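You operate a simulated robot arm through the tools that you are given. There is no shell and no other tool. Be economical: measure what you need, move in short steps, check, and stop when the job is done.

You are at the controls of a simulated robot arm. One attempt, no reset.

JOB
Move sealed tub 2 from the sample turntable to the tub leak tester's pocket.
Fine: turn the knob back to PARK and put the brake on again.
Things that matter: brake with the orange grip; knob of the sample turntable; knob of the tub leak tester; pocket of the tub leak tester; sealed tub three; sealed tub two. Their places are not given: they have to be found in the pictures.

Only the result counts: the job must be done as asked and must still hold three seconds after the hand-in. Knocking over, shifting, dropping, spilling or breaking anything else fails it.

ROBOT AND FRAMES
A 7-joint arm with a two-finger parallel gripper, fixed in place. Base frame: the origin is at the foot of the arm, x ahead of it, y to its left, z up; the work surface is at about z = 80. Lengths are in cm, angles in rad, forces in N, time in s.
With the tool pointing down near the work surface it reaches from about 24 to 68 cm from the base axis. Its first joint turns from -1.152 to 1.152 rad. Payload 2.4 kg.
The tool frame sits at the grasp point between the pads (the TCP): z along the fingers, y along the line on which they close. The tips reach 3 cm beyond it. The gripper opens to 9.4 cm. The fingers are 2.8 cm wide and 1 cm thick; the gripper's body (5 by 9.6 cm) begins 5.5 cm behind the TCP.
Orientation is told as [roll, pitch, yaw] about the base's x, y, z axes, in that order, counted from this pose: with the fingers straight down and closing along the base's y, the tool's x points along the base's -x, its y along +y and its z along -z.

CONTROLS
- The arm moves only by the tool send_rows. Its argument "motion" is a list that holds one entry, the list of rows, each a list of 6 numbers: the shift along the base's x, y, z in units of 20 mm (1.0 is 20 mm), then the turn, a rotation vector about the base's x, y, z in units of 5 degrees (1.0 is 5 degrees). In form: [[[x, y, z, rx, ry, rz], ...]]. A call has 1 to 10 rows; each row shifts and turns the commanded pose from where the row before left it. "grip" is the gripper command, from -1 (fully open) to 1 (shut), values between in proportion, set as the call begins (left out, the last holds). A call with a number of a shift or a turn outside -1 to 1 is refused whole. A row lasts 0.2 s, in which the tool goes at most 5 cm and 0.15 rad; a call with a longer step from one row to the next is refused whole, and so is a gripper value outside its range. Where a pose cannot be reached the arm comes as near as it can. A force on the tool above 70 N (or 10 N above the force at the start of the call, whichever is more), or a blocked arm, ends the call early, and 0.2 s more pass. Each finger travels about 15.3 cm/s and halts on what it meets, pressing with about 38 N; the grip force reading is that of the motor and also rises with nothing between the fingers. The clock runs only during rows and for 0.2 s after the last one: add rows that do not move to give the fingers time. The reply holds the time, the measured pose of the TCP, the force on the tool along the base axes, the opening and the grip force, in the units named above and with some noise, with the torque about the TCP (base axes, N m) and any sound that the robot's microphone picked up.
- Cameras (640 x 400 px; columns grow to the right, rows downward): "scene" is fixed at [3.28, 48.63, 144.47]; the picture's right is [-0.61, -0.79, 0.00], its down [-0.40, 0.31, -0.86] and it looks along [0.68, -0.52, -0.51] (base axes); focal length 354 px, centre (320, 200). "wrist" rides on the gripper at [7.6, 1.4, -10.3] in the tool frame; the picture's right is [-0.18, 0.98, 0.00], its down [-0.75, -0.14, -0.64] and it looks along [-0.63, -0.12, 0.77] (tool axes); focal length 243 px, centre (320, 200).
- get_image(camera): a new picture of that camera. No time passes.
- measure_at(camera, pixels): for up to 12 pixels [column, row] of the newest picture of that camera ("zoom" is the newest enlarged one), the place [x, y, z] in the base frame of the surface seen there, good to about 0.3 cm, but the place of the scene camera against the robot may be out by one fixed shift of up to 2.5 cm in any direction. No time passes.
- inspect(camera, box): a new picture of the part [left, top, right, bottom] of that camera's present view, enlarged. No time passes.
- sign_off(): hands the job in; it is judged then, once.

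Go step by step. Measure first, check grasps and placings, and put right what went wrong. The budget is 80 turns and 54 pictures, counting those below and the enlarged ones. Unless the task says otherwise, let go and move clear before handing in, and close with one line.

The tools are called as name(argument=value, ...) on one line, values as JSON. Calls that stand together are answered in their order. send_rows: Moves the arm, as the interface text tells. Its arguments: {"type":"object","properties":{"motion":{"type":"array"},"grip":{"type":"number"}},"required":["motion"]} The other tools are called the same way: get_image (camera) takes a picture; measure_at (camera, pixels) gives the place of the surface under pixels of a picture; inspect (camera, box) takes an enlarged picture of a part of a camera's view; sign_off () hands the job in.

At the start:

```text
time_s: 0.0
tool_pos: [33.83, -5.21, 113.23]
tcp_rot: [0.0, -0.001, 0.0]
contact_force: [-0.5, 0.1, -0.1]
wrist_torque: [-0.02, 0.01, -0.02]
width: 9.41
gripper_force: 0.1
```

scene: 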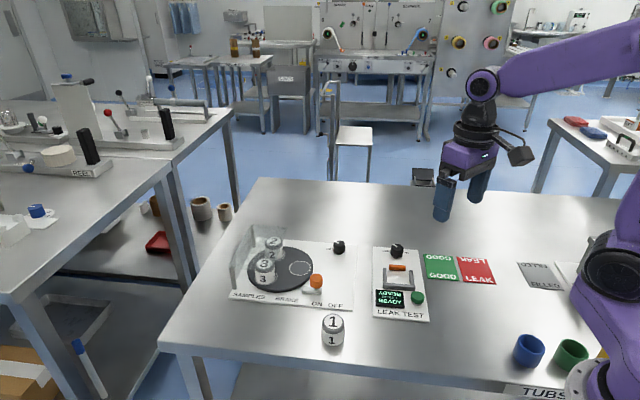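
wrist: 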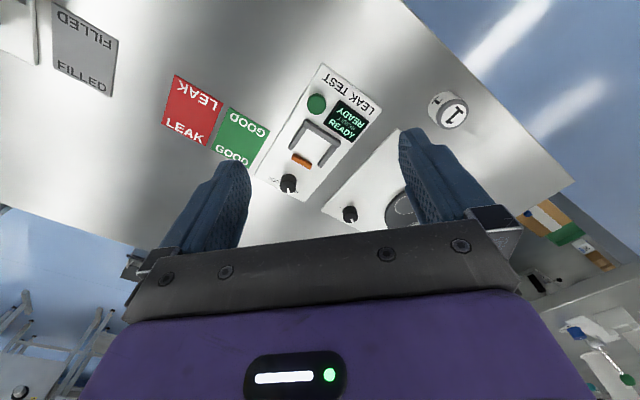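

The scene shows the turntable with tubs 2 and 3 around (265,262), the brake's orange grip at (316,281), knobs at (339,247) and (397,250), and the leak tester at (400,280). I'll enlarge both devices.

inspect(camera="scene", box=[220, 215, 370, 315])

inspect(camera="scene", box=[360, 235, 450, 325])

```text
4.00 times, centred on (295, 265) of scene
```

zoom: 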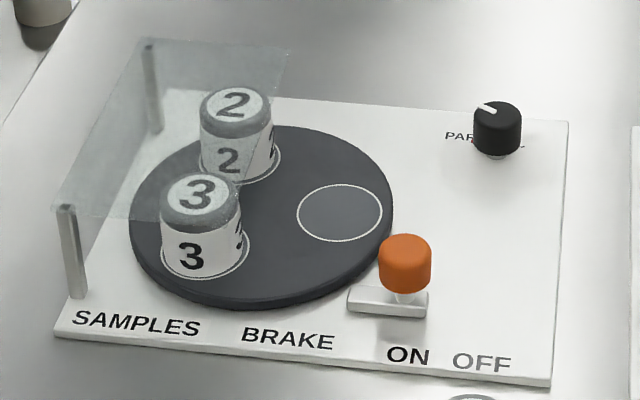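

```text
4.44 times, centred on (405, 280) of scene
```

zoom: 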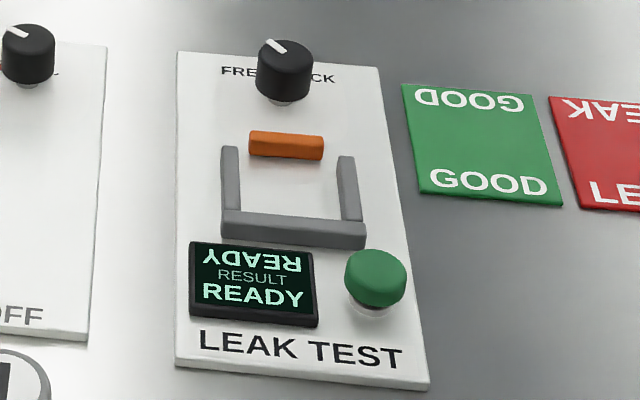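

The enlarged views show a clear guard over tubs 2 and 3, the turntable knob at PARK, the brake lever at ON, and the tester knob at FREE/LOCK. I'll measure these from the scene, plus shared landmarks in the wrist view to find the camera shift.

measure_at(camera="scene", pixels=[[339, 243], [316, 277], [277, 242], [268, 264], [299, 268], [397, 247], [399, 267], [398, 281], [418, 296], [333, 320], [256, 226], [291, 229]])

measure_at(camera="wrist", pixels=[[349, 211], [288, 180], [302, 161], [315, 145], [317, 102], [453, 114], [403, 207], [288, 188], [350, 217]])

inspect(camera="wrist", box=[260, 60, 480, 240])

```text
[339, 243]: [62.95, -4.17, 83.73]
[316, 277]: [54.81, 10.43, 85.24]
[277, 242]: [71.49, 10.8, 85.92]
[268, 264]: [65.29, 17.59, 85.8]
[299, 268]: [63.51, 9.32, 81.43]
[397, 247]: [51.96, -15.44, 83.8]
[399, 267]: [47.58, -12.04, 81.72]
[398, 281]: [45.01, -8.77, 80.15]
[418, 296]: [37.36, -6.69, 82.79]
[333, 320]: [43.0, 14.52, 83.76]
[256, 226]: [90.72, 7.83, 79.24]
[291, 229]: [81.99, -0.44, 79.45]
```

```text
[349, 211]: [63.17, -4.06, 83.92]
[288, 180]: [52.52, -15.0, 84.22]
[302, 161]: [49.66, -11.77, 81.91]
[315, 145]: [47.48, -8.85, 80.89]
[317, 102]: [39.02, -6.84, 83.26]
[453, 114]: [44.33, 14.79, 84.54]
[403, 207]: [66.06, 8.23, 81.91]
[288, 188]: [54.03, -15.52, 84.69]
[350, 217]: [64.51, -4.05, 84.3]
```

```text
2.22 times, centred on (370, 150) of wrist
```

zoom: 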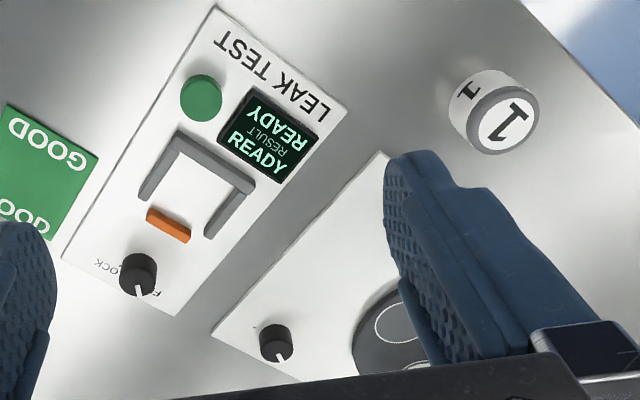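

The two cameras differ by roughly (+1, +0.1, +0.5). I'll move over toward the turntable for a closer wrist view.

send_rows(motion=[[[0.4, 1, 0, 0, 0, 0], [0.4, 1, 0, 0, 0, 0], [0.4, 1, 0, 0, 0, 0], [0.4, 1, -0.3, 0, 0, 0], [0.4, 0.5, -0.3, 0, 0, 0], [0, 0, 0, 0, 0, 0]]], grip=-1)

get_image(camera="wrist")

```text
time_s: 1.4
tool_pos: [37.76, 3.62, 112.03]
tcp_rot: [0.001, 0.0, 0.0]
contact_force: [0.4, -0.5, -0.4]
wrist_torque: [-0.05, 0.02, 0.02]
width: 9.38
gripper_force: 0.0
```

```text
48 pictures are left
```

wrist: 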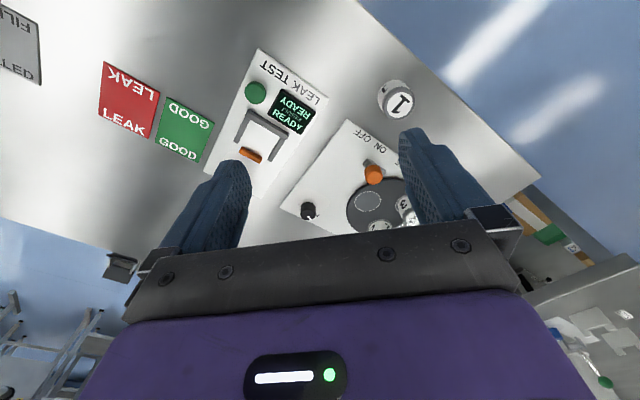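

The turntable now lies between the fingers, with the knob at (308,210) and the brake at (373,173). I'll enlarge and measure.

inspect(camera="wrist", box=[270, 115, 430, 240])

measure_at(camera="wrist", pixels=[[308, 208], [373, 174], [367, 201], [380, 226], [407, 215], [362, 137], [382, 146], [346, 210], [392, 180], [384, 209], [350, 122], [282, 206]])

```text
3.20 times, centred on (350, 178) of wrist
```

zoom: 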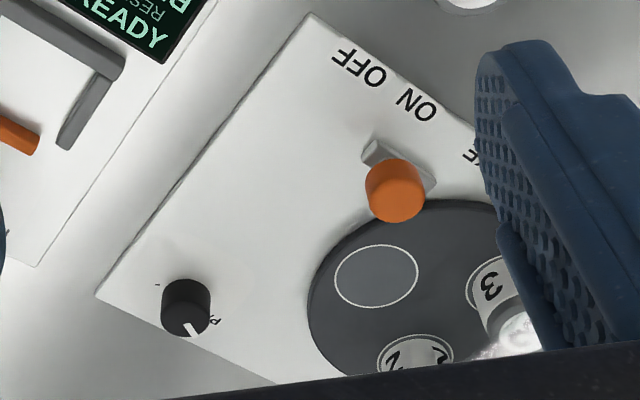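

```text
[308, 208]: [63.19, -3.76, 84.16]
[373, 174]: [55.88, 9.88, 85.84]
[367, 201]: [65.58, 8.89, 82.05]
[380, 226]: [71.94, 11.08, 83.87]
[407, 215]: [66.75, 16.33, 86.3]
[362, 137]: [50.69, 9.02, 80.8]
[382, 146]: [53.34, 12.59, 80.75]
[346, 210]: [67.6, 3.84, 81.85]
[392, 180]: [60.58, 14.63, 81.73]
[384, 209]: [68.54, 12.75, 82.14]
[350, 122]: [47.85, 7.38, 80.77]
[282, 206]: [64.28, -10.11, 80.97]
```

Key places: knob (63.2,-3.8), brake grip (55.9,9.9), empty slot (65.6,8.9), and OFF lies from ON along about (-0.6,-0.8). I need to read the knob's labels, so I'll go above it for a closer look.

send_rows(motion=[[[1, -0.4, -0.8, 0, 0, 0], [1, -0.4, -0.8, 0, 0, 0], [1, -0.4, -0.8, 0, 0, 0], [1, -0.4, -0.8, 0, 0, 0], [1, -0.4, -0.8, 0, 0, 0], [1, -0.4, -0.8, 0, 0, 0], [1, 0, -0.8, 0, 0, 0], [0, 0, 0, 0, 0, 0]]])

get_image(camera="wrist")

```text
time_s: 3.2
tool_pos: [51.71, -1.06, 100.79]
tcp_rot: [0.0, 0.0, 0.002]
contact_force: [-0.1, 0.4, 0.0]
wrist_torque: [-0.02, -0.03, -0.01]
width: 9.4
gripper_force: 0.0
```

```text
46 pictures are left
```

wrist: 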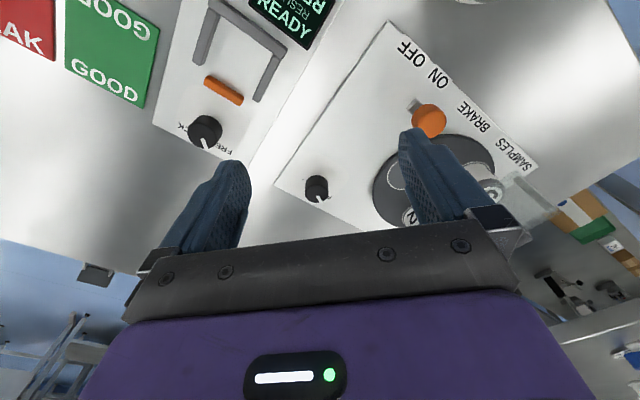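

inspect(camera="wrist", box=[290, 160, 354, 210])

inspect(camera="wrist", box=[170, 60, 260, 160])

measure_at(camera="wrist", pixels=[[316, 186], [205, 128], [224, 89], [226, 56], [212, 31], [268, 75], [428, 119], [414, 103], [405, 50], [440, 78], [392, 177], [418, 213]])

```text
8.00 times, centred on (322, 185) of wrist
```

zoom: 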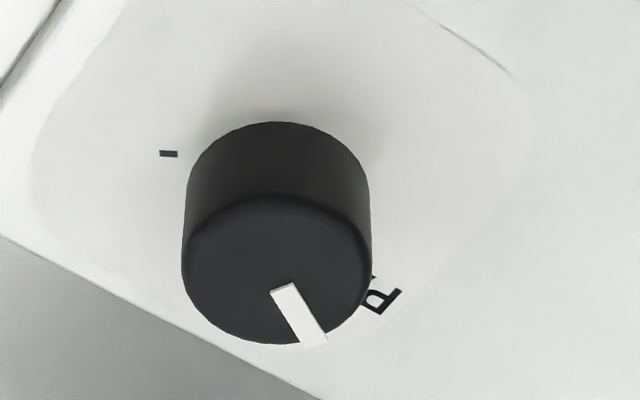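

```text
4.00 times, centred on (215, 110) of wrist
```

zoom: 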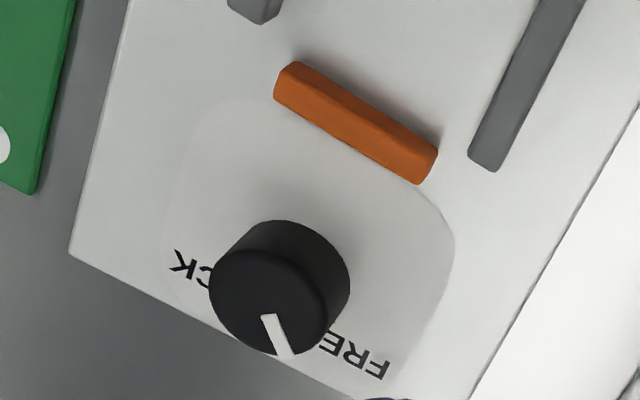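

```text
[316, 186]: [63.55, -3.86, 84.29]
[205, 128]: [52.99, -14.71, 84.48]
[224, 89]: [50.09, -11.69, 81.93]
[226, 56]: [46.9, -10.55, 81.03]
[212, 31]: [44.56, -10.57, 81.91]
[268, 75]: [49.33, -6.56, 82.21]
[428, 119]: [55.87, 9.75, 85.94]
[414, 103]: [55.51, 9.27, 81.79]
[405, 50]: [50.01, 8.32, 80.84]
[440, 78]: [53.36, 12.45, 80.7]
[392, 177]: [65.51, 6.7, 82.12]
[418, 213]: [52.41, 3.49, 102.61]
```

The knob's pointer is at PARK, with another tick to its clockwise side, and the tester knob is at FREE. Next I'll move above the brake grip at (55.9,9.8), yawed about -37° so the fingers close along the slide direction.

send_rows(motion=[[[0.26, 0.68, -0.4, 0, 0, -0.925], [0.26, 0.68, -0.4, 0, 0, -0.925], [0.26, 0.68, -0.4, 0, 0, -0.925], [0.26, 0.68, -0.4, 0, 0, -0.925], [0.26, 0.68, -0.4, 0, 0, -0.925], [0.26, 0.68, -0.4, 0, 0, -0.925], [0.26, 0.68, -0.4, 0, 0, -0.925], [0.26, 0.68, -0.4, 0, 0, -0.925], [0, 0, 0, 0, 0, 0]]])

get_image(camera="wrist")

get_image(camera="scene")

```text
time_s: 5.2
tool_pos: [55.83, 9.84, 94.5]
tcp_rot: [-0.001, -0.001, -0.646]
contact_force: [0.5, 0.6, 0.5]
wrist_torque: [0.01, -0.01, 0.01]
width: 9.42
gripper_force: 0.0
```

```text
43 pictures are left
```

wrist: 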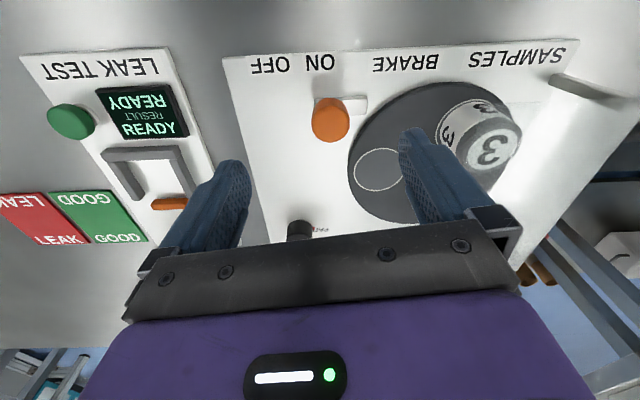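

```text
42 pictures are left
```

scene: 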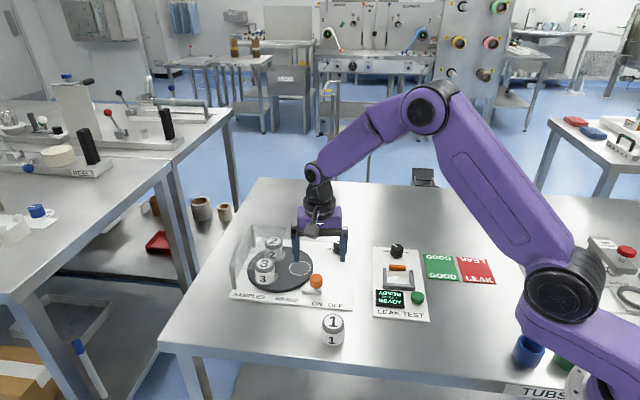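

The panel is now aligned with the wrist image and the grip sits at (330,118). I'll re-measure it and the surrounding points.

measure_at(camera="wrist", pixels=[[330, 122], [330, 104], [314, 118], [347, 118], [360, 105], [272, 66], [320, 62], [381, 170], [455, 120], [489, 150], [570, 85], [299, 228]])

inspect(camera="wrist", box=[280, 70, 440, 240])

```text
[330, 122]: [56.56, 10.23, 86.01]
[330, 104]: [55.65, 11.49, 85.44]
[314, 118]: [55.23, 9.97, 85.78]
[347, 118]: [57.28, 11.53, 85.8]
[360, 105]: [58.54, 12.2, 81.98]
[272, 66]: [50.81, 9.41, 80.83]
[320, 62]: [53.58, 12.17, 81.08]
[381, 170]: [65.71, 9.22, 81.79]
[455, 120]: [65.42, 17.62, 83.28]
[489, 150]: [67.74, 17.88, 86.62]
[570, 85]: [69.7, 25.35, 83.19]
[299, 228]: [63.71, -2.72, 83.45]
```

```text
2.35 times, centred on (360, 155) of wrist
```

zoom: 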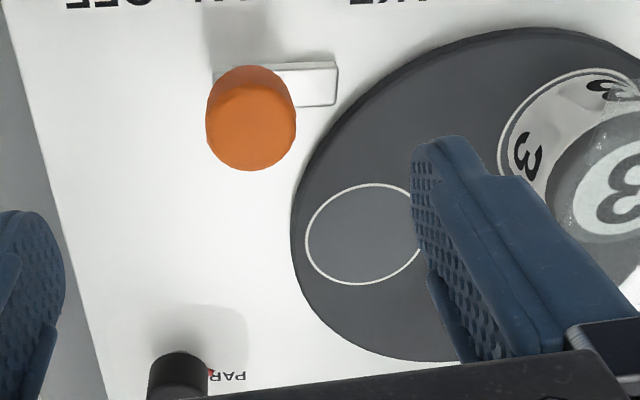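

The grip centre is near (56.5,10.3), top at z≈86 and about 2.6 cm wide. I'll half close the fingers to 5 cm and descend to z≈85.7, which keeps the tips above the bar and disc.

send_rows(motion=[[[0.2, 0.27, 0, 0, 0, 0], [0.1, 0, 0, 0, 0, 0], [0, 0, -0.9, 0, 0, 0], [0, 0, -0.9, 0, 0, 0], [0, 0, -0.9, 0, 0, 0], [0, 0, -0.9, 0, 0, 0], [0, 0, -0.8, 0, 0, 0], [0, 0, 0, 0, 0, 0]]], grip=-0.06)

get_image(camera="wrist")

```text
time_s: 7.0
tool_pos: [56.49, 10.47, 85.59]
tcp_rot: [0.0, 0.0, -0.646]
contact_force: [0.5, 0.7, -0.4]
wrist_torque: [0.0, -0.02, 0.03]
width: 5.01
gripper_force: 0.1
```

```text
40 pictures are left
```

wrist: 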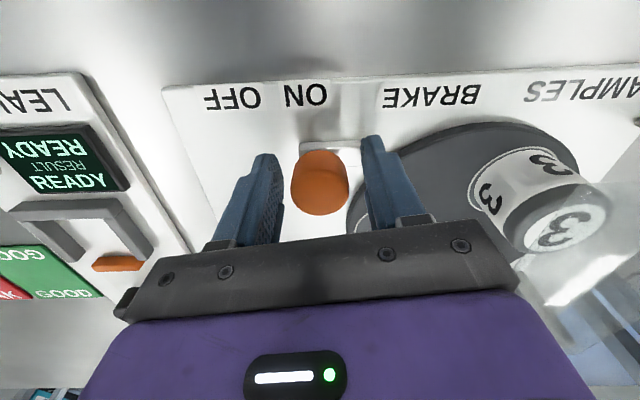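

The grip sits between the fingers at (320,183). I'll close on it now.

send_rows(motion=[[[0, 0, 0, 0, 0, 0], [0, 0, 0, 0, 0, 0], [0, 0, 0, 0, 0, 0]]], grip=1)

```text
time_s: 7.8
tool_pos: [56.49, 10.37, 85.59]
tcp_rot: [0.0, 0.001, -0.646]
contact_force: [3.4, -7.8, -4.6]
wrist_torque: [0.44, 0.03, 0.18]
width: 3.21
gripper_force: 44.8
```

The fingers hold at 3.2 cm. Now I'll slide toward OFF along (-0.6,-0.8).

send_rows(motion=[[[-0.18, -0.24, 0, 0, 0, 0], [-0.18, -0.24, 0, 0, 0, 0], [-0.18, -0.24, 0, 0, 0, 0], [0, 0, 0, 0, 0, 0]]])

get_image(camera="wrist")

```text
time_s: 8.8
tool_pos: [55.31, 9.09, 85.6]
tcp_rot: [-0.001, 0.003, -0.642]
contact_force: [-1.7, 2.4, -23.1]
wrist_torque: [0.29, -0.72, 0.27]
width: 3.16
gripper_force: 45.5
```

```text
39 pictures are left
```

wrist: 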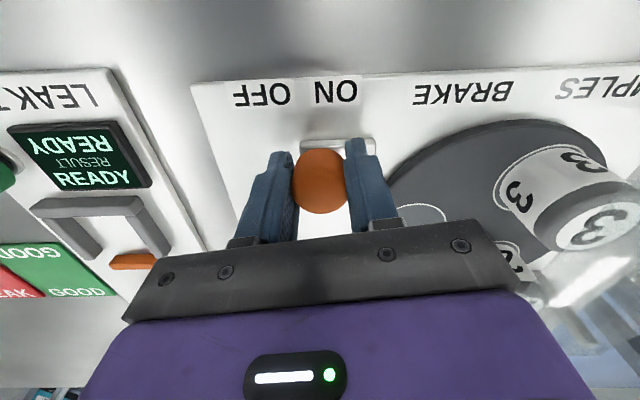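

The bar slid with the grip relative to the ON label (from +24 px to about 0), though there is a -23 N vertical reading. I'll continue in small steps with a slight downward easing.

send_rows(motion=[[[-0.18, -0.24, -0.05, 0, 0, 0], [-0.18, -0.24, -0.05, 0, 0, 0], [-0.18, -0.24, 0, 0, 0, 0], [0, 0, 0, 0, 0, 0]]])

get_image(camera="wrist")

```text
time_s: 9.8
tool_pos: [54.22, 7.79, 85.54]
tcp_rot: [0.001, -0.001, -0.637]
contact_force: [-20.4, 21.8, 20.2]
wrist_torque: [0.4, -0.07, 0.27]
width: 3.14
gripper_force: 44.5
```

```text
38 pictures are left
```

wrist: 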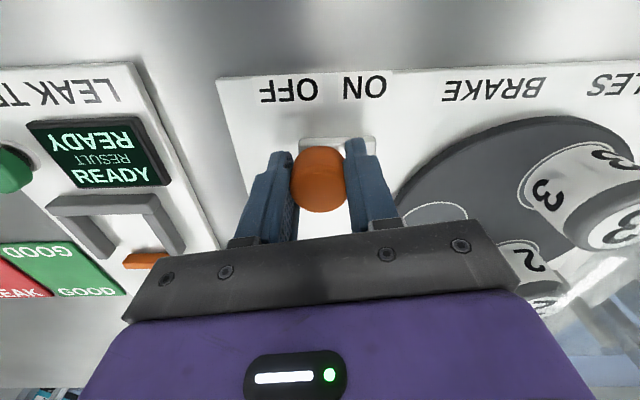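

The slider has moved 3.4 cm, and the sideways force says the track leans slightly more to -x. I'll continue a little along (-0.68,-0.73) to find the end stop.

send_rows(motion=[[[-0.14, -0.05, 0, 0, 0, 0], [-0.19, -0.21, 0, 0, 0, 0], [0, 0, 0, 0, 0, 0]]])

get_image(camera="wrist")

```text
time_s: 10.6
tool_pos: [54.2, 7.58, 85.44]
tcp_rot: [0.011, -0.011, -0.637]
contact_force: [29.4, 36.4, -16.2]
wrist_torque: [-0.3, 0.2, 0.03]
width: 3.14
gripper_force: 44.5
```

```text
37 pictures are left
```

wrist: 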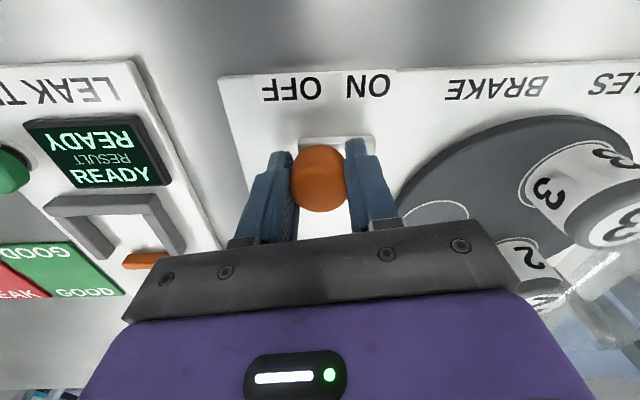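

The force (29,36) now opposes the slide, so the end stop at OFF is reached. I'll release and lift.

send_rows(motion=[[[0, 0, 0, 0, 0, 0], [0, 0, 0, 0, 0, 0], [0, 0, 0.8, 0, 0, 0], [0, 0, 0.8, 0, 0, 0], [0, 0, 0.8, 0, 0, 0], [0, 0, 0.8, 0, 0, 0], [0, 0, 0.8, 0, 0, 0], [0, 0, 0, 0, 0, 0]]], grip=-0.06)

get_image(camera="wrist")

```text
time_s: 12.4
tool_pos: [53.73, 7.06, 93.6]
tcp_rot: [-0.001, 0.0, -0.646]
contact_force: [-0.4, 0.4, 0.3]
wrist_torque: [0.02, 0.02, 0.0]
width: 4.97
gripper_force: 0.2
```

```text
36 pictures are left
```

wrist: 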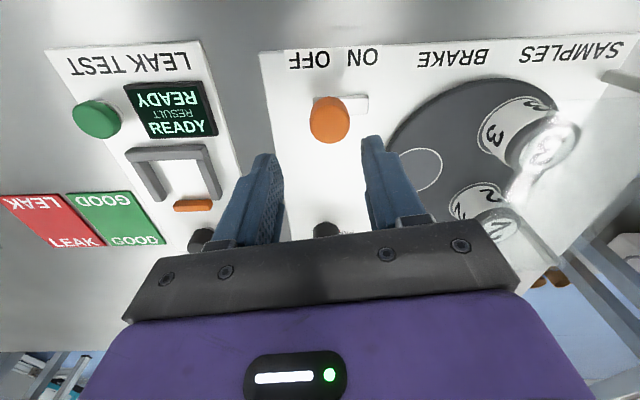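

The brake stays at OFF (grip at (329,118), below the OFF label). I'll measure the tubs, slot, and knob from here.

measure_at(camera="wrist", pixels=[[329, 122], [420, 169], [480, 203], [497, 227], [514, 125], [545, 150], [326, 229], [452, 85], [610, 75], [555, 255], [470, 208], [345, 234]])

inspect(camera="wrist", box=[380, 70, 620, 270])

```text
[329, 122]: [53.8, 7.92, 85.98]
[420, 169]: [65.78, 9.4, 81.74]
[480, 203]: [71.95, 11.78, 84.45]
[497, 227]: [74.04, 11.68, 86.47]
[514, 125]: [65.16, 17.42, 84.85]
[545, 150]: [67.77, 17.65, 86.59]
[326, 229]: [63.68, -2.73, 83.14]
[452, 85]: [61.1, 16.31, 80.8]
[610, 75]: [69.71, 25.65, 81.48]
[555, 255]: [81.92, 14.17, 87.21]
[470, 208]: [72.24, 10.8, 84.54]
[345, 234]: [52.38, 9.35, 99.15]
```

```text
2.00 times, centred on (500, 170) of wrist
```

zoom: 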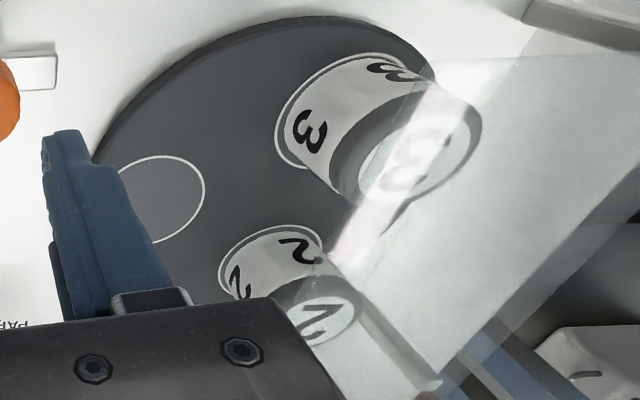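

The three slots form an equilateral triangle around (69.2,12.9), so a 120° clockwise turn brings tub 2 to the open slot at (65.7,9.3). The scene offset comes out at about (+2.2,0,+0.4), putting the knob near (65,-4.1). I'll move above it and yaw counter-clockwise to leave room for a clockwise turn.

send_rows(motion=[[[0.4, -0.55, 0.3, 0, 0, 1], [0.4, -0.55, 0.3, 0, 0, 1], [0.4, -0.55, 0.2, 0, 0, 1], [0.4, -0.55, 0, 0, 0, 1], [0.4, -0.55, 0, 0, 0, 1], [0.4, -0.55, 0, 0, 0, 1], [0.4, -0.55, 0, 0, 0, 1], [0.4, -0.55, 0, 0, 0, 1], [0.4, -0.55, 0, 0, 0, 1], [0.4, -0.55, 0, 0, 0, 1]]])

get_image(camera="wrist")

```text
time_s: 14.6
tool_pos: [61.71, -4.14, 95.09]
tcp_rot: [0.0, 0.0, 0.231]
contact_force: [-0.1, 0.5, -0.8]
wrist_torque: [0.0, 0.0, 0.0]
width: 4.94
gripper_force: 0.1
```

```text
34 pictures are left
```

wrist: 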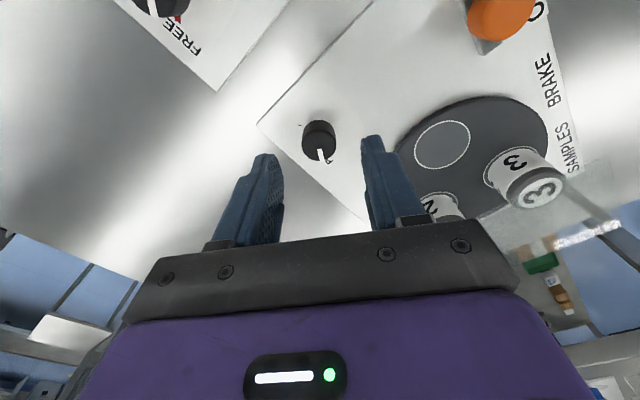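

inspect(camera="wrist", box=[280, 110, 360, 170])

measure_at(camera="wrist", pixels=[[320, 151], [305, 149], [335, 149], [320, 138], [320, 162], [442, 144], [300, 125], [328, 157]])

```text
6.67 times, centred on (320, 140) of wrist
```

zoom: 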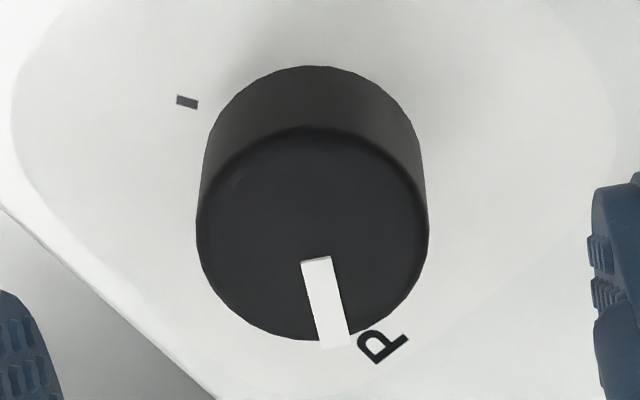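

```text
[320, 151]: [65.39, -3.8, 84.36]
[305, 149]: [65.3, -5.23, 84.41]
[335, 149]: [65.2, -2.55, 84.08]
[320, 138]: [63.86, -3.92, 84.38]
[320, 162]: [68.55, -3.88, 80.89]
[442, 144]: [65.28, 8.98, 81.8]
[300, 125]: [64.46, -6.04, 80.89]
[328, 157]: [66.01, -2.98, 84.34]
```

The knob centre is (65.2,-3.9), 3.2 cm across. The pointer is at about +12° and the other tick at about -109°, which is a 120° clockwise turn. I'll yaw to +1.05 above the knob so the turn is symmetric.

send_rows(motion=[[[0.18, 0.012, 0, 0, 0, 0.93], [0.18, 0.012, 0, 0, 0, 0.93], [0.18, 0.012, 0, 0, 0, 0.93], [0.18, 0.012, 0, 0, 0, 0.93], [0.18, 0.012, 0, 0, 0, 0.93], [0.18, 0.012, 0, 0, 0, 0.93], [0.18, 0.012, 0, 0, 0, 0.93], [0.18, 0.012, 0, 0, 0, 0.93], [0.18, 0.012, 0, 0, 0, 0.93], [0.18, 0.012, 0, 0, 0, 0.93]]])

get_image(camera="wrist")

```text
time_s: 16.8
tool_pos: [65.29, -3.8, 95.09]
tcp_rot: [-0.001, -0.001, 1.041]
contact_force: [0.9, -0.3, 0.9]
wrist_torque: [0.03, 0.02, 0.03]
width: 4.98
gripper_force: 0.0
```

```text
32 pictures are left
```

wrist: 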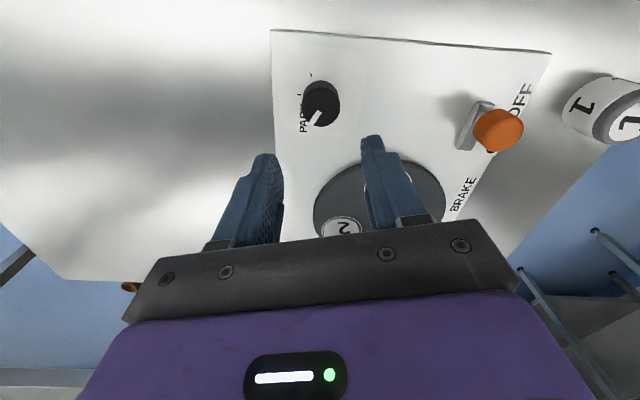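

inspect(camera="wrist", box=[280, 65, 360, 145])

measure_at(camera="wrist", pixels=[[321, 110], [304, 107], [338, 107], [321, 98]])

```text
5.00 times, centred on (320, 105) of wrist
```

zoom: 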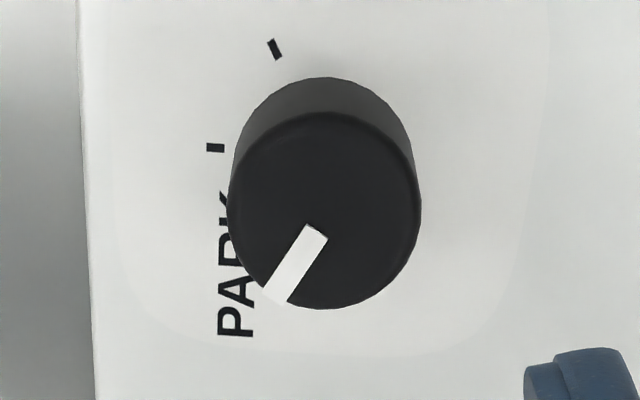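

```text
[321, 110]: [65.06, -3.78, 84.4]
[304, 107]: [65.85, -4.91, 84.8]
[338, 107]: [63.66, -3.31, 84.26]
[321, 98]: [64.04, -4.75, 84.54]
```

There are two ticks past PARK, spaced about 60° apart, and the knob centre is (65.1,-3.9). I'll descend and grip it.

send_rows(motion=[[[0, -0.04, -0.9, 0, 0, 0], [0, 0, -0.9, 0, 0, 0], [0, 0, -0.9, 0, 0, 0], [0, 0, -0.9, 0, 0, 0], [0, 0, -0.9, 0, 0, 0], [0, 0, -0.85, 0, 0, 0], [0, 0, 0, 0, 0, 0]]])

send_rows(motion=[[[0, 0, 0, 0, 0, 0], [0, 0, 0, 0, 0, 0], [0, 0, 0, 0, 0, 0]]], grip=1)

get_image(camera="wrist")

```text
time_s: 18.4
tool_pos: [65.33, -3.85, 84.49]
tcp_rot: [-0.001, 0.002, 1.04]
contact_force: [0.3, 0.1, 0.7]
wrist_torque: [0.01, 0.01, -0.01]
width: 4.98
gripper_force: 0.0
```

```text
time_s: 19.2
tool_pos: [65.03, -3.87, 84.43]
tcp_rot: [0.01, 0.005, 1.037]
contact_force: [-27.7, 1.5, 3.6]
wrist_torque: [0.02, -0.27, -0.23]
width: 3.33
gripper_force: 45.0
```

```text
30 pictures are left
```

wrist: 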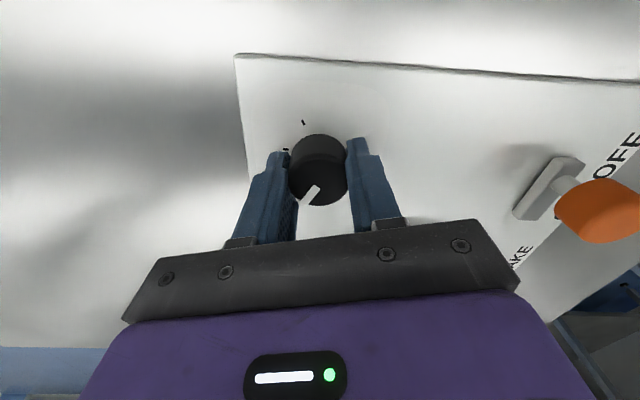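

The knob is gripped, with -28 N in x because the centre is about 0.3 cm nearer. I'll correct that and start turning clockwise.

send_rows(motion=[[[-0.15, 0, 0, 0, 0, 0], [0, 0, 0, 0, 0, -0.8], [0, 0, 0, 0, 0, -0.8], [0, 0, 0, 0, 0, -0.8], [0, 0, 0, 0, 0, -0.8], [0, 0, 0, 0, 0, -0.8], [0, 0, 0, 0, 0, -0.8], [0, 0, 0, 0, 0, 0]]])

get_image(camera="wrist")

inspect(camera="scene", box=[220, 215, 370, 315])

```text
time_s: 21.0
tool_pos: [65.02, -4.0, 84.43]
tcp_rot: [0.0, -0.001, 0.619]
contact_force: [-0.7, -1.3, -6.0]
wrist_torque: [-0.19, 0.79, 0.01]
width: 3.27
gripper_force: 45.4
```

```text
29 pictures are left
```

wrist: 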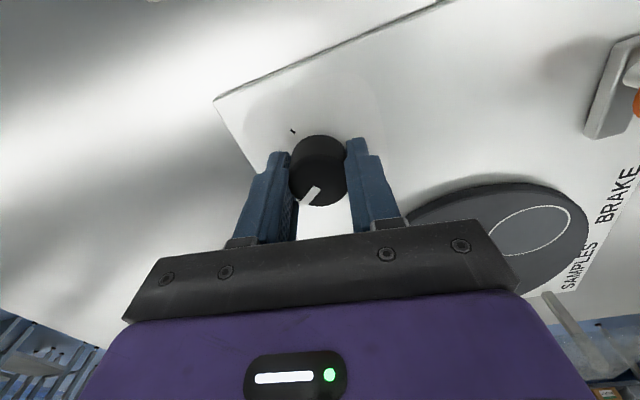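

```text
4.00 times, centred on (295, 265) of scene
```

zoom: 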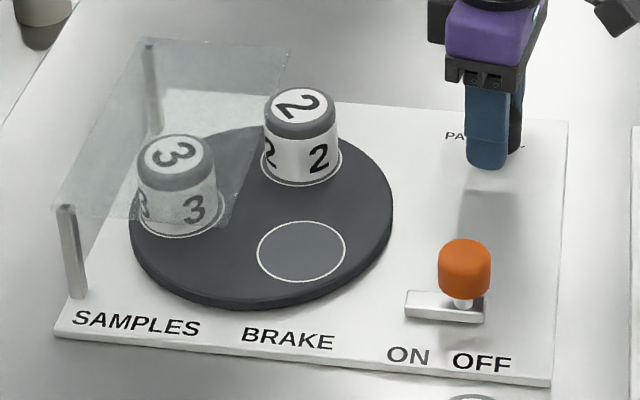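

The disc turns clockwise at about twice the knob's rate, with tub 2 coming out from under the guard. I'll continue the remaining ~36° of knob turn.

send_rows(motion=[[[0, 0, 0, 0, 0, -0.8], [0, 0, 0, 0, 0, -0.8], [0, 0, 0, 0, 0, -0.8], [0, 0, 0, 0, 0, -0.8], [0, 0, 0, 0, 0, -0.8], [0, 0, 0, 0, 0, -0.8], [0, 0, 0, 0, 0, -0.8], [0, 0, 0, 0, 0, -0.8], [0, 0, 0, 0, 0, -0.8], [0, 0, 0, 0, 0, 0]]])

inspect(camera="scene", box=[220, 215, 370, 315])

```text
time_s: 23.2
tool_pos: [65.11, -4.05, 84.39]
tcp_rot: [-0.001, -0.003, -0.01]
contact_force: [4.9, -11.2, 13.3]
wrist_torque: [0.09, -1.23, -0.03]
width: 3.3
gripper_force: 44.9
```

```text
4.00 times, centred on (295, 265) of scene
```

zoom: 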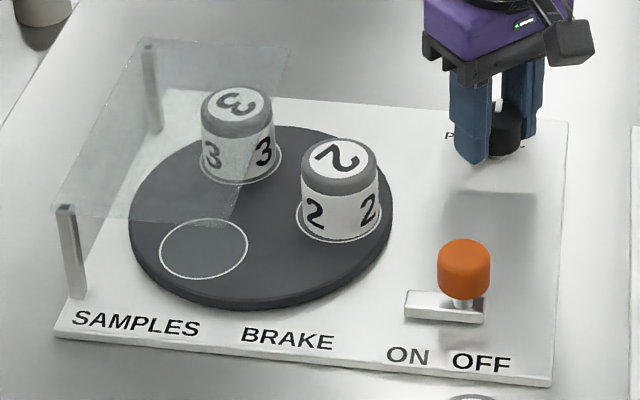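

Tub 2 now sits in the open slot, with tub 3 under the guard. I'll release the knob and lift.

send_rows(motion=[[[0, 0, 0, 0, 0, 0], [0, 0, 0, 0, 0, 0], [0, 0, 0.9, 0, 0, 0], [0, 0, 0.9, 0, 0, 0], [0, 0, 0.9, 0, 0, 0], [-0.7, 0.5, 0.9, 0, 0, 0], [-0.7, 0.5, 0.9, 0, 0, 0], [-0.7, 0.6, 0.9, 0, 0, 0], [-0.7, 0.8, 0, 0, 0, 0], [-0.7, 0.8, 0, 0, 0, 0]]], grip=-0.06)

get_image(camera="wrist")

inspect(camera="scene", box=[220, 215, 370, 315])

measure_at(camera="scene", pixels=[[305, 254], [236, 267], [258, 226], [291, 229], [280, 262], [278, 241], [339, 243]])

```text
time_s: 25.4
tool_pos: [57.86, 2.42, 95.34]
tcp_rot: [0.001, 0.0, -0.007]
contact_force: [0.8, 0.0, 0.6]
wrist_torque: [-0.01, 0.05, 0.0]
width: 5.01
gripper_force: 0.1
```

```text
26 pictures are left
```

wrist: 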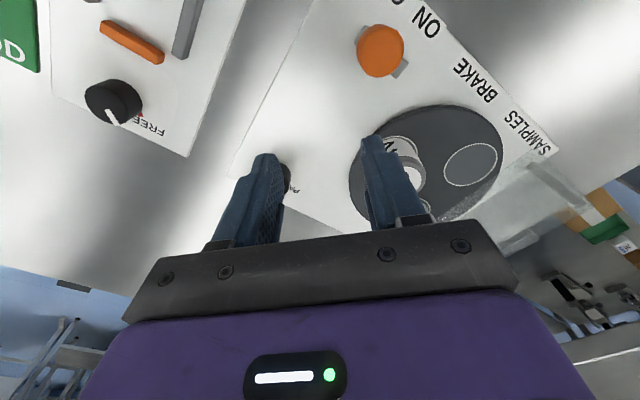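

```text
4.00 times, centred on (295, 265) of scene
```

zoom: 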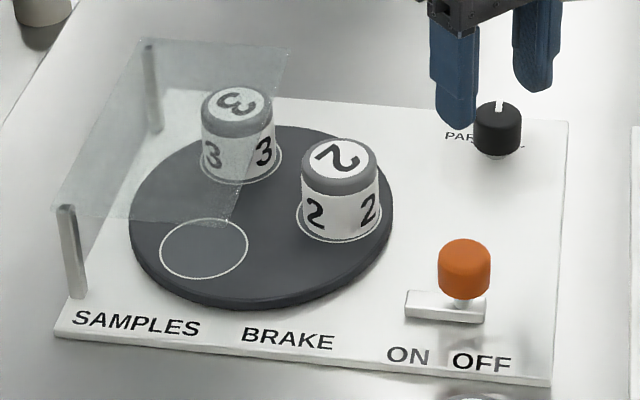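

```text
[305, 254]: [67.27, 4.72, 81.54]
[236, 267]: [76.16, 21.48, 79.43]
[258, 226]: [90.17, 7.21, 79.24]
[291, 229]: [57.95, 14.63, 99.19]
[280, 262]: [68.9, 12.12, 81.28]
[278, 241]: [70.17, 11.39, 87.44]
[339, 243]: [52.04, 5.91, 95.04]
```

The knob now points to tick 1 and everything stayed put. That measure used an older frame, so I'll measure on the current enlarged picture.

measure_at(camera="zoom", pixels=[[339, 158], [302, 180], [378, 180], [340, 238], [66, 206], [78, 296], [150, 42], [237, 222], [240, 215], [235, 102], [203, 248], [288, 60]])

```text
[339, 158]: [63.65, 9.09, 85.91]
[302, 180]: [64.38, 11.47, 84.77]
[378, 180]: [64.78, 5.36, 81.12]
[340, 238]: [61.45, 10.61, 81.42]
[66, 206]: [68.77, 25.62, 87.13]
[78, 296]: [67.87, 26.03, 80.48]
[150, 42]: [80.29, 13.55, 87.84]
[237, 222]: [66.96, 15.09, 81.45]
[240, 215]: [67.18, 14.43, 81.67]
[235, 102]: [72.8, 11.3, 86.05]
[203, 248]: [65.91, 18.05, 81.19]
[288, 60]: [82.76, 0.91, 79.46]
```

Tub 2 is at about (65.8,9.1) with its top at z≈86.5. The guard's edge runs roughly from (63,18.5) to (75,7) at z≈87.6, so I'll grasp with the fingers closing parallel to that edge (yaw +0.8). First I'll hover.

send_rows(motion=[[[0.4, 0.33, 0.1, 0, 0, 0.93], [0.4, 0.33, 0.1, 0, 0, 0.93], [0.4, 0.33, 0, 0, 0, 0.93], [0.4, 0.33, 0, 0, 0, 0.93], [0.4, 0.33, 0, 0, 0, 0.93], [0.4, 0.33, 0, 0, 0, 0.93], [0.4, 0.33, 0, 0, 0, 0.93], [0.4, 0.33, 0, 0, 0, 0.93], [0.4, 0.33, 0, 0, 0, 0.93], [0.4, 0.33, 0, 0, 0, 0.93]]], grip=-0.4)

get_image(camera="wrist")

```text
time_s: 27.6
tool_pos: [65.96, 9.17, 95.56]
tcp_rot: [-0.001, -0.001, 0.804]
contact_force: [-0.4, 0.0, 0.5]
wrist_torque: [0.03, 0.01, 0.03]
width: 6.55
gripper_force: 0.1
```

```text
24 pictures are left
```

wrist: 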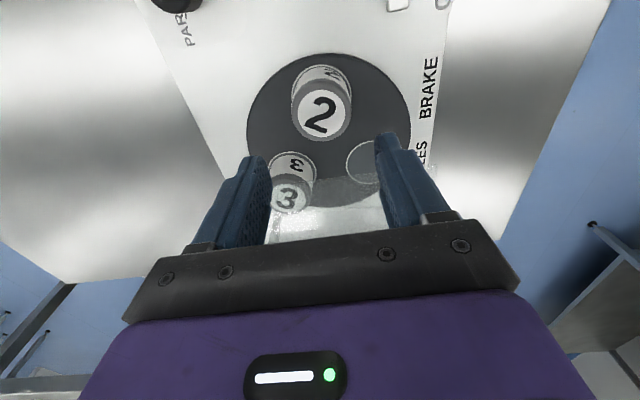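

measure_at(camera="wrist", pixels=[[320, 115], [292, 112], [351, 108], [321, 138], [323, 92], [362, 160], [290, 197]])

```text
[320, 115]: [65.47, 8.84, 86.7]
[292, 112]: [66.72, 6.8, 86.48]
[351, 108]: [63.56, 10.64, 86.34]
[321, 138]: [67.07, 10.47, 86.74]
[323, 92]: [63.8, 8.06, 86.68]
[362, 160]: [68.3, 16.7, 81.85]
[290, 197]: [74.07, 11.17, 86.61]
```

Tub 2's centre is about (65.4,9.0), 5 cm across, top at z=86.7. I'll open to 7.4 cm, correct the position and descend to z≈86.2.

send_rows(motion=[[[-0.26, -0.04, 0, 0, 0, 0], [0, 0, -0.8, 0, 0, 0], [0, 0, -0.8, 0, 0, 0], [0, 0, -0.8, 0, 0, 0], [0, 0, -0.8, 0, 0, 0], [0, 0, -0.8, 0, 0, 0], [0, 0, -0.65, 0, 0, 0], [0, 0, 0, 0, 0, 0]]], grip=-0.57)

get_image(camera="wrist")

```text
time_s: 29.4
tool_pos: [65.42, 9.06, 86.1]
tcp_rot: [0.0, -0.001, 0.804]
contact_force: [-0.7, -0.6, -0.3]
wrist_torque: [-0.02, 0.0, 0.01]
width: 7.37
gripper_force: 0.1
```

```text
23 pictures are left
```

wrist: 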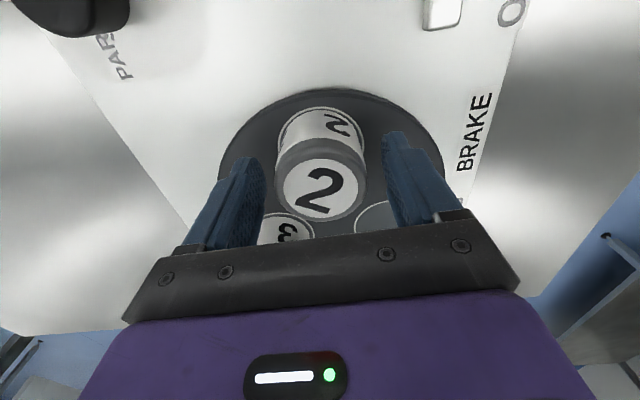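

The tub is centred between the fingers. I'll close on it.

send_rows(motion=[[[0, 0, 0, 0, 0, 0], [0, 0, 0, 0, 0, 0], [0, 0, 0, 0, 0, 0]]], grip=0.3)

send_rows(motion=[[[0, 0, 0.3, 0, 0, 0], [0, 0, 0.6, 0, 0, 0], [0, 0, 0.6, 0, 0, 0], [0, 0, 0.9, 0, 0, 0], [0, 0, 0.9, 0, 0, 0], [0, 0, 0.9, 0, 0, 0], [0, 0, 0, 0, 0, 0]]])

get_image(camera="wrist")

get_image(camera="scene")

```text
time_s: 30.2
tool_pos: [65.55, 9.01, 86.07]
tcp_rot: [0.001, -0.001, 0.804]
contact_force: [-0.2, -0.5, -1.6]
wrist_torque: [0.01, -0.01, 0.01]
width: 4.88
gripper_force: 38.1
```

```text
time_s: 31.8
tool_pos: [65.44, 9.02, 94.77]
tcp_rot: [0.0, 0.001, 0.802]
contact_force: [0.0, -0.2, -0.7]
wrist_torque: [-0.04, -0.03, 0.0]
width: 4.88
gripper_force: 38.3
```

```text
22 pictures are left
```

wrist: 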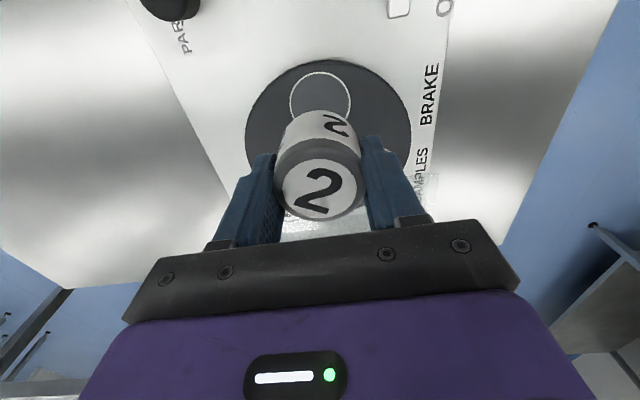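

```text
21 pictures are left
```

scene: 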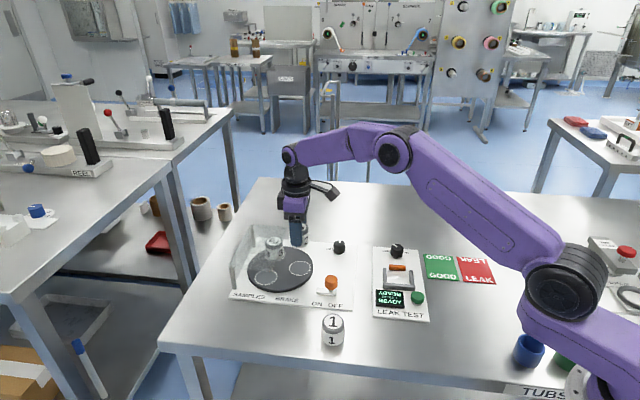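

Tub 2 is lifted with a firm 4.88 cm grip. Now I'll measure the pocket in an enlarged scene view.

inspect(camera="scene", box=[370, 240, 434, 300])

```text
6.67 times, centred on (402, 270) of scene
```

zoom: 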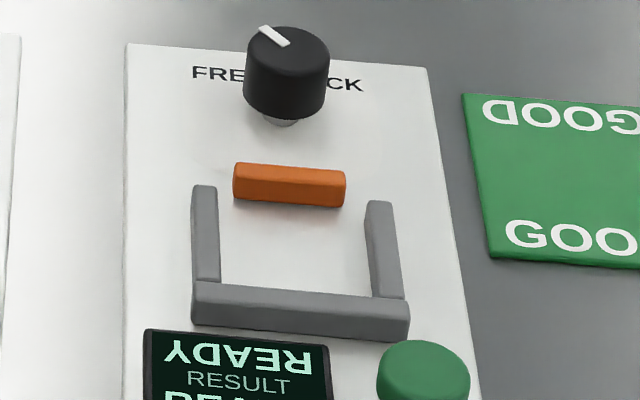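

measure_at(camera="zoom", pixels=[[221, 282], [372, 294], [217, 188], [368, 207], [295, 290], [290, 172], [290, 204], [287, 45], [205, 190], [379, 205], [200, 287], [402, 302]])

```text
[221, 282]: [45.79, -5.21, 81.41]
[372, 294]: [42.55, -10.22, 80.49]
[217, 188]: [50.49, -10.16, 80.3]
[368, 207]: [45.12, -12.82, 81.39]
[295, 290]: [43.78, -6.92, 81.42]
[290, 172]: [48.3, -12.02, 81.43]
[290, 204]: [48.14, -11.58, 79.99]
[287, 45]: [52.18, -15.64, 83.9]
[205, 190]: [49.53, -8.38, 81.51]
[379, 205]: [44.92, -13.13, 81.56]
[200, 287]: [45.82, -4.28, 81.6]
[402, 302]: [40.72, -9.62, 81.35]
```

Corrected for the offset, the pocket's walls run at 45°, its centre is about (47.9,-8.9), and its inner width is about 5.6 cm against a 5 cm tub. I'll approach with yaw 0.785 and stop short, so the wrist camera can refine this.

send_rows(motion=[[[-0.62, -0.64, 0, 0, 0, -0.02], [-0.62, -0.64, 0, 0, 0, -0.02], [-0.62, -0.64, 0, 0, 0, -0.02], [-0.62, -0.64, 0, 0, 0, -0.02], [-0.62, -0.64, 0, 0, 0, -0.02], [-0.62, -0.64, 0, 0, 0, -0.02], [-0.62, -0.64, 0, 0, 0, -0.02], [-0.62, -0.64, 0, 0, 0, -0.02], [-0.62, -0.64, 0, 0, 0, -0.02], [-0.62, -0.64, 0, 0, 0, -0.02]]])

get_image(camera="wrist")

```text
time_s: 34.0
tool_pos: [53.05, -3.88, 94.77]
tcp_rot: [0.001, 0.002, 0.786]
contact_force: [-0.4, 0.3, -0.9]
wrist_torque: [-0.01, 0.02, 0.04]
width: 4.89
gripper_force: 38.2
```

```text
19 pictures are left
```

wrist: 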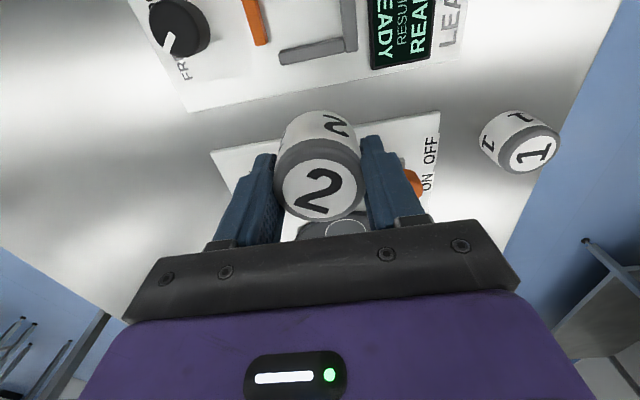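

The pocket is at the image top, so I'll move about 3 cm closer to see all of it.

send_rows(motion=[[[-0.55, -0.55, 0.4, 0, 0, 0], [-0.55, -0.55, 0.4, 0, 0, 0], [0, 0, 0, 0, 0, 0]]])

get_image(camera="wrist")

```text
time_s: 34.8
tool_pos: [50.79, -6.19, 96.51]
tcp_rot: [0.001, 0.0, 0.787]
contact_force: [0.6, 0.1, -0.7]
wrist_torque: [-0.04, -0.01, 0.01]
width: 4.86
gripper_force: 38.2
```

```text
18 pictures are left
```

wrist: 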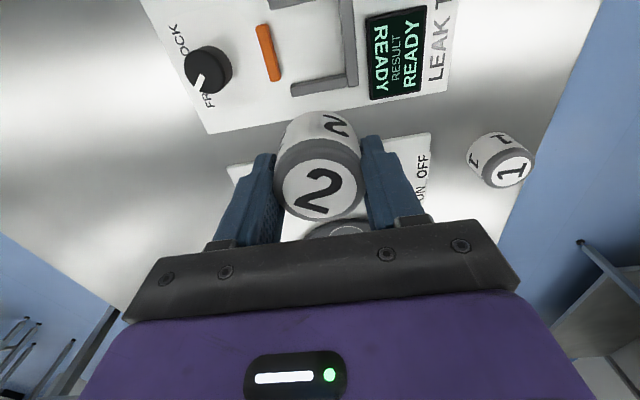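

I can see the left wall at (320,83), the front wall at (348,40), the orange bar at (268,50), and the right wall's edge at (285,5). I'll measure the inner edges.

inspect(camera="wrist", box=[220, 0, 380, 110])

```text
3.64 times, centred on (300, 55) of wrist
```

zoom: 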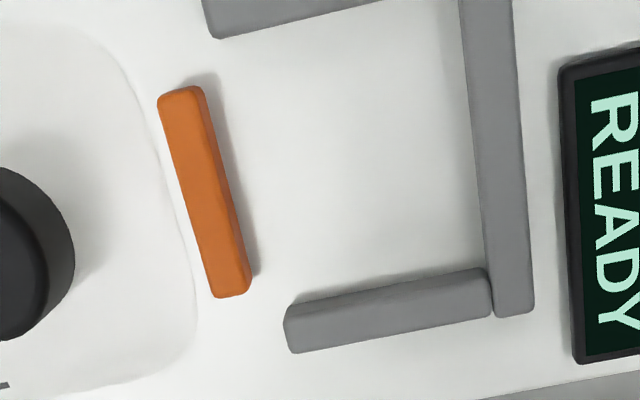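

measure_at(camera="zoom", pixels=[[300, 296], [390, 278], [470, 264], [230, 41], [300, 26], [376, 8], [466, 20], [470, 130], [480, 250], [212, 105], [248, 265], [360, 150]])

```text
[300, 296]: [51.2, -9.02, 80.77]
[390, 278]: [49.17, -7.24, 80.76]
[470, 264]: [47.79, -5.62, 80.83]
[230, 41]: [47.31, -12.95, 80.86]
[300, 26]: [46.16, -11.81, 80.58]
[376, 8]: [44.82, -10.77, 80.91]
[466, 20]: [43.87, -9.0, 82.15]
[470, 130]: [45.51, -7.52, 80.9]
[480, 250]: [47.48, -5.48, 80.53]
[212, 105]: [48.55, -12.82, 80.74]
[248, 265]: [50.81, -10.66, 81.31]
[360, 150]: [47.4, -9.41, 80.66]
```

The pocket's inner faces are 5.5 cm apart and aligned at 45°, giving a centre of about (47.5,-9.3). I'll check the tub's offset in the hand before lowering.

measure_at(camera="wrist", pixels=[[320, 216], [319, 163], [320, 190], [277, 185], [361, 178], [297, 168]])

```text
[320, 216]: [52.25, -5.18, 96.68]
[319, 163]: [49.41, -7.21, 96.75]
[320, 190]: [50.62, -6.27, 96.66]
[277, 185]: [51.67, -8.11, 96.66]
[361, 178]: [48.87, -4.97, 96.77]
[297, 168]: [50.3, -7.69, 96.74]
```

The tub is centred on the TCP. I'll move over the pocket at (47.5,-9.3) and lower to z≈87.5, with the tub's bottom about 2.4 cm above the floor, then check.

send_rows(motion=[[[-0.55, -0.53, 0, 0, 0, 0], [-0.54, -0.52, 0, 0, 0, 0], [-0.54, -0.52, 0, 0, 0, 0], [0, 0, -0.9, 0, 0, 0], [0, 0, -0.9, 0, 0, 0], [0, 0, -0.9, 0, 0, 0], [0, 0, -0.9, 0, 0, 0], [0, 0, -0.9, 0, 0, 0], [0, 0, 0, 0, 0, 0]]])

get_image(camera="wrist")

inspect(camera="scene", box=[360, 225, 440, 305])

```text
time_s: 36.8
tool_pos: [47.88, -9.06, 87.37]
tcp_rot: [-0.001, 0.001, 0.787]
contact_force: [-0.3, -0.2, -1.5]
wrist_torque: [-0.01, -0.01, 0.01]
width: 4.9
gripper_force: 38.4
```

```text
16 pictures are left
```

wrist: 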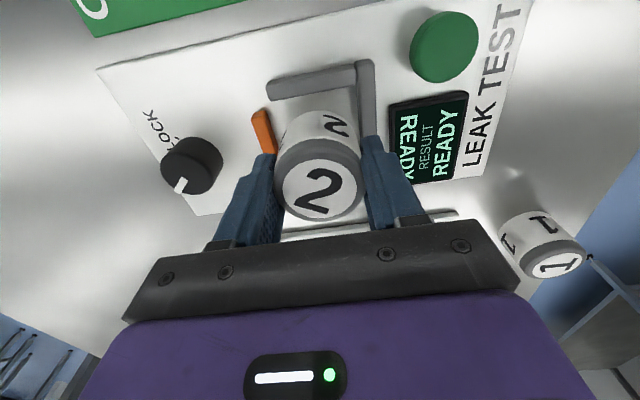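

```text
5.00 times, centred on (400, 265) of scene
```

zoom: 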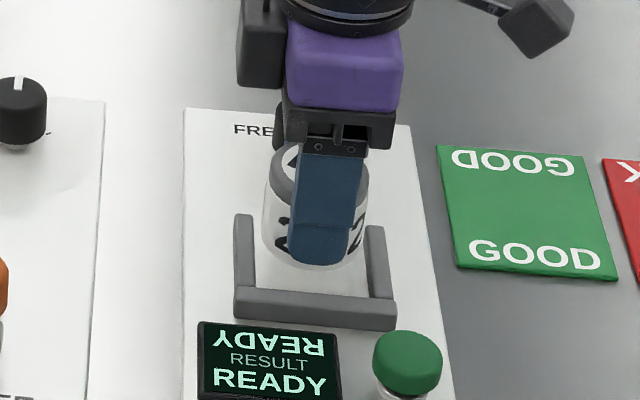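

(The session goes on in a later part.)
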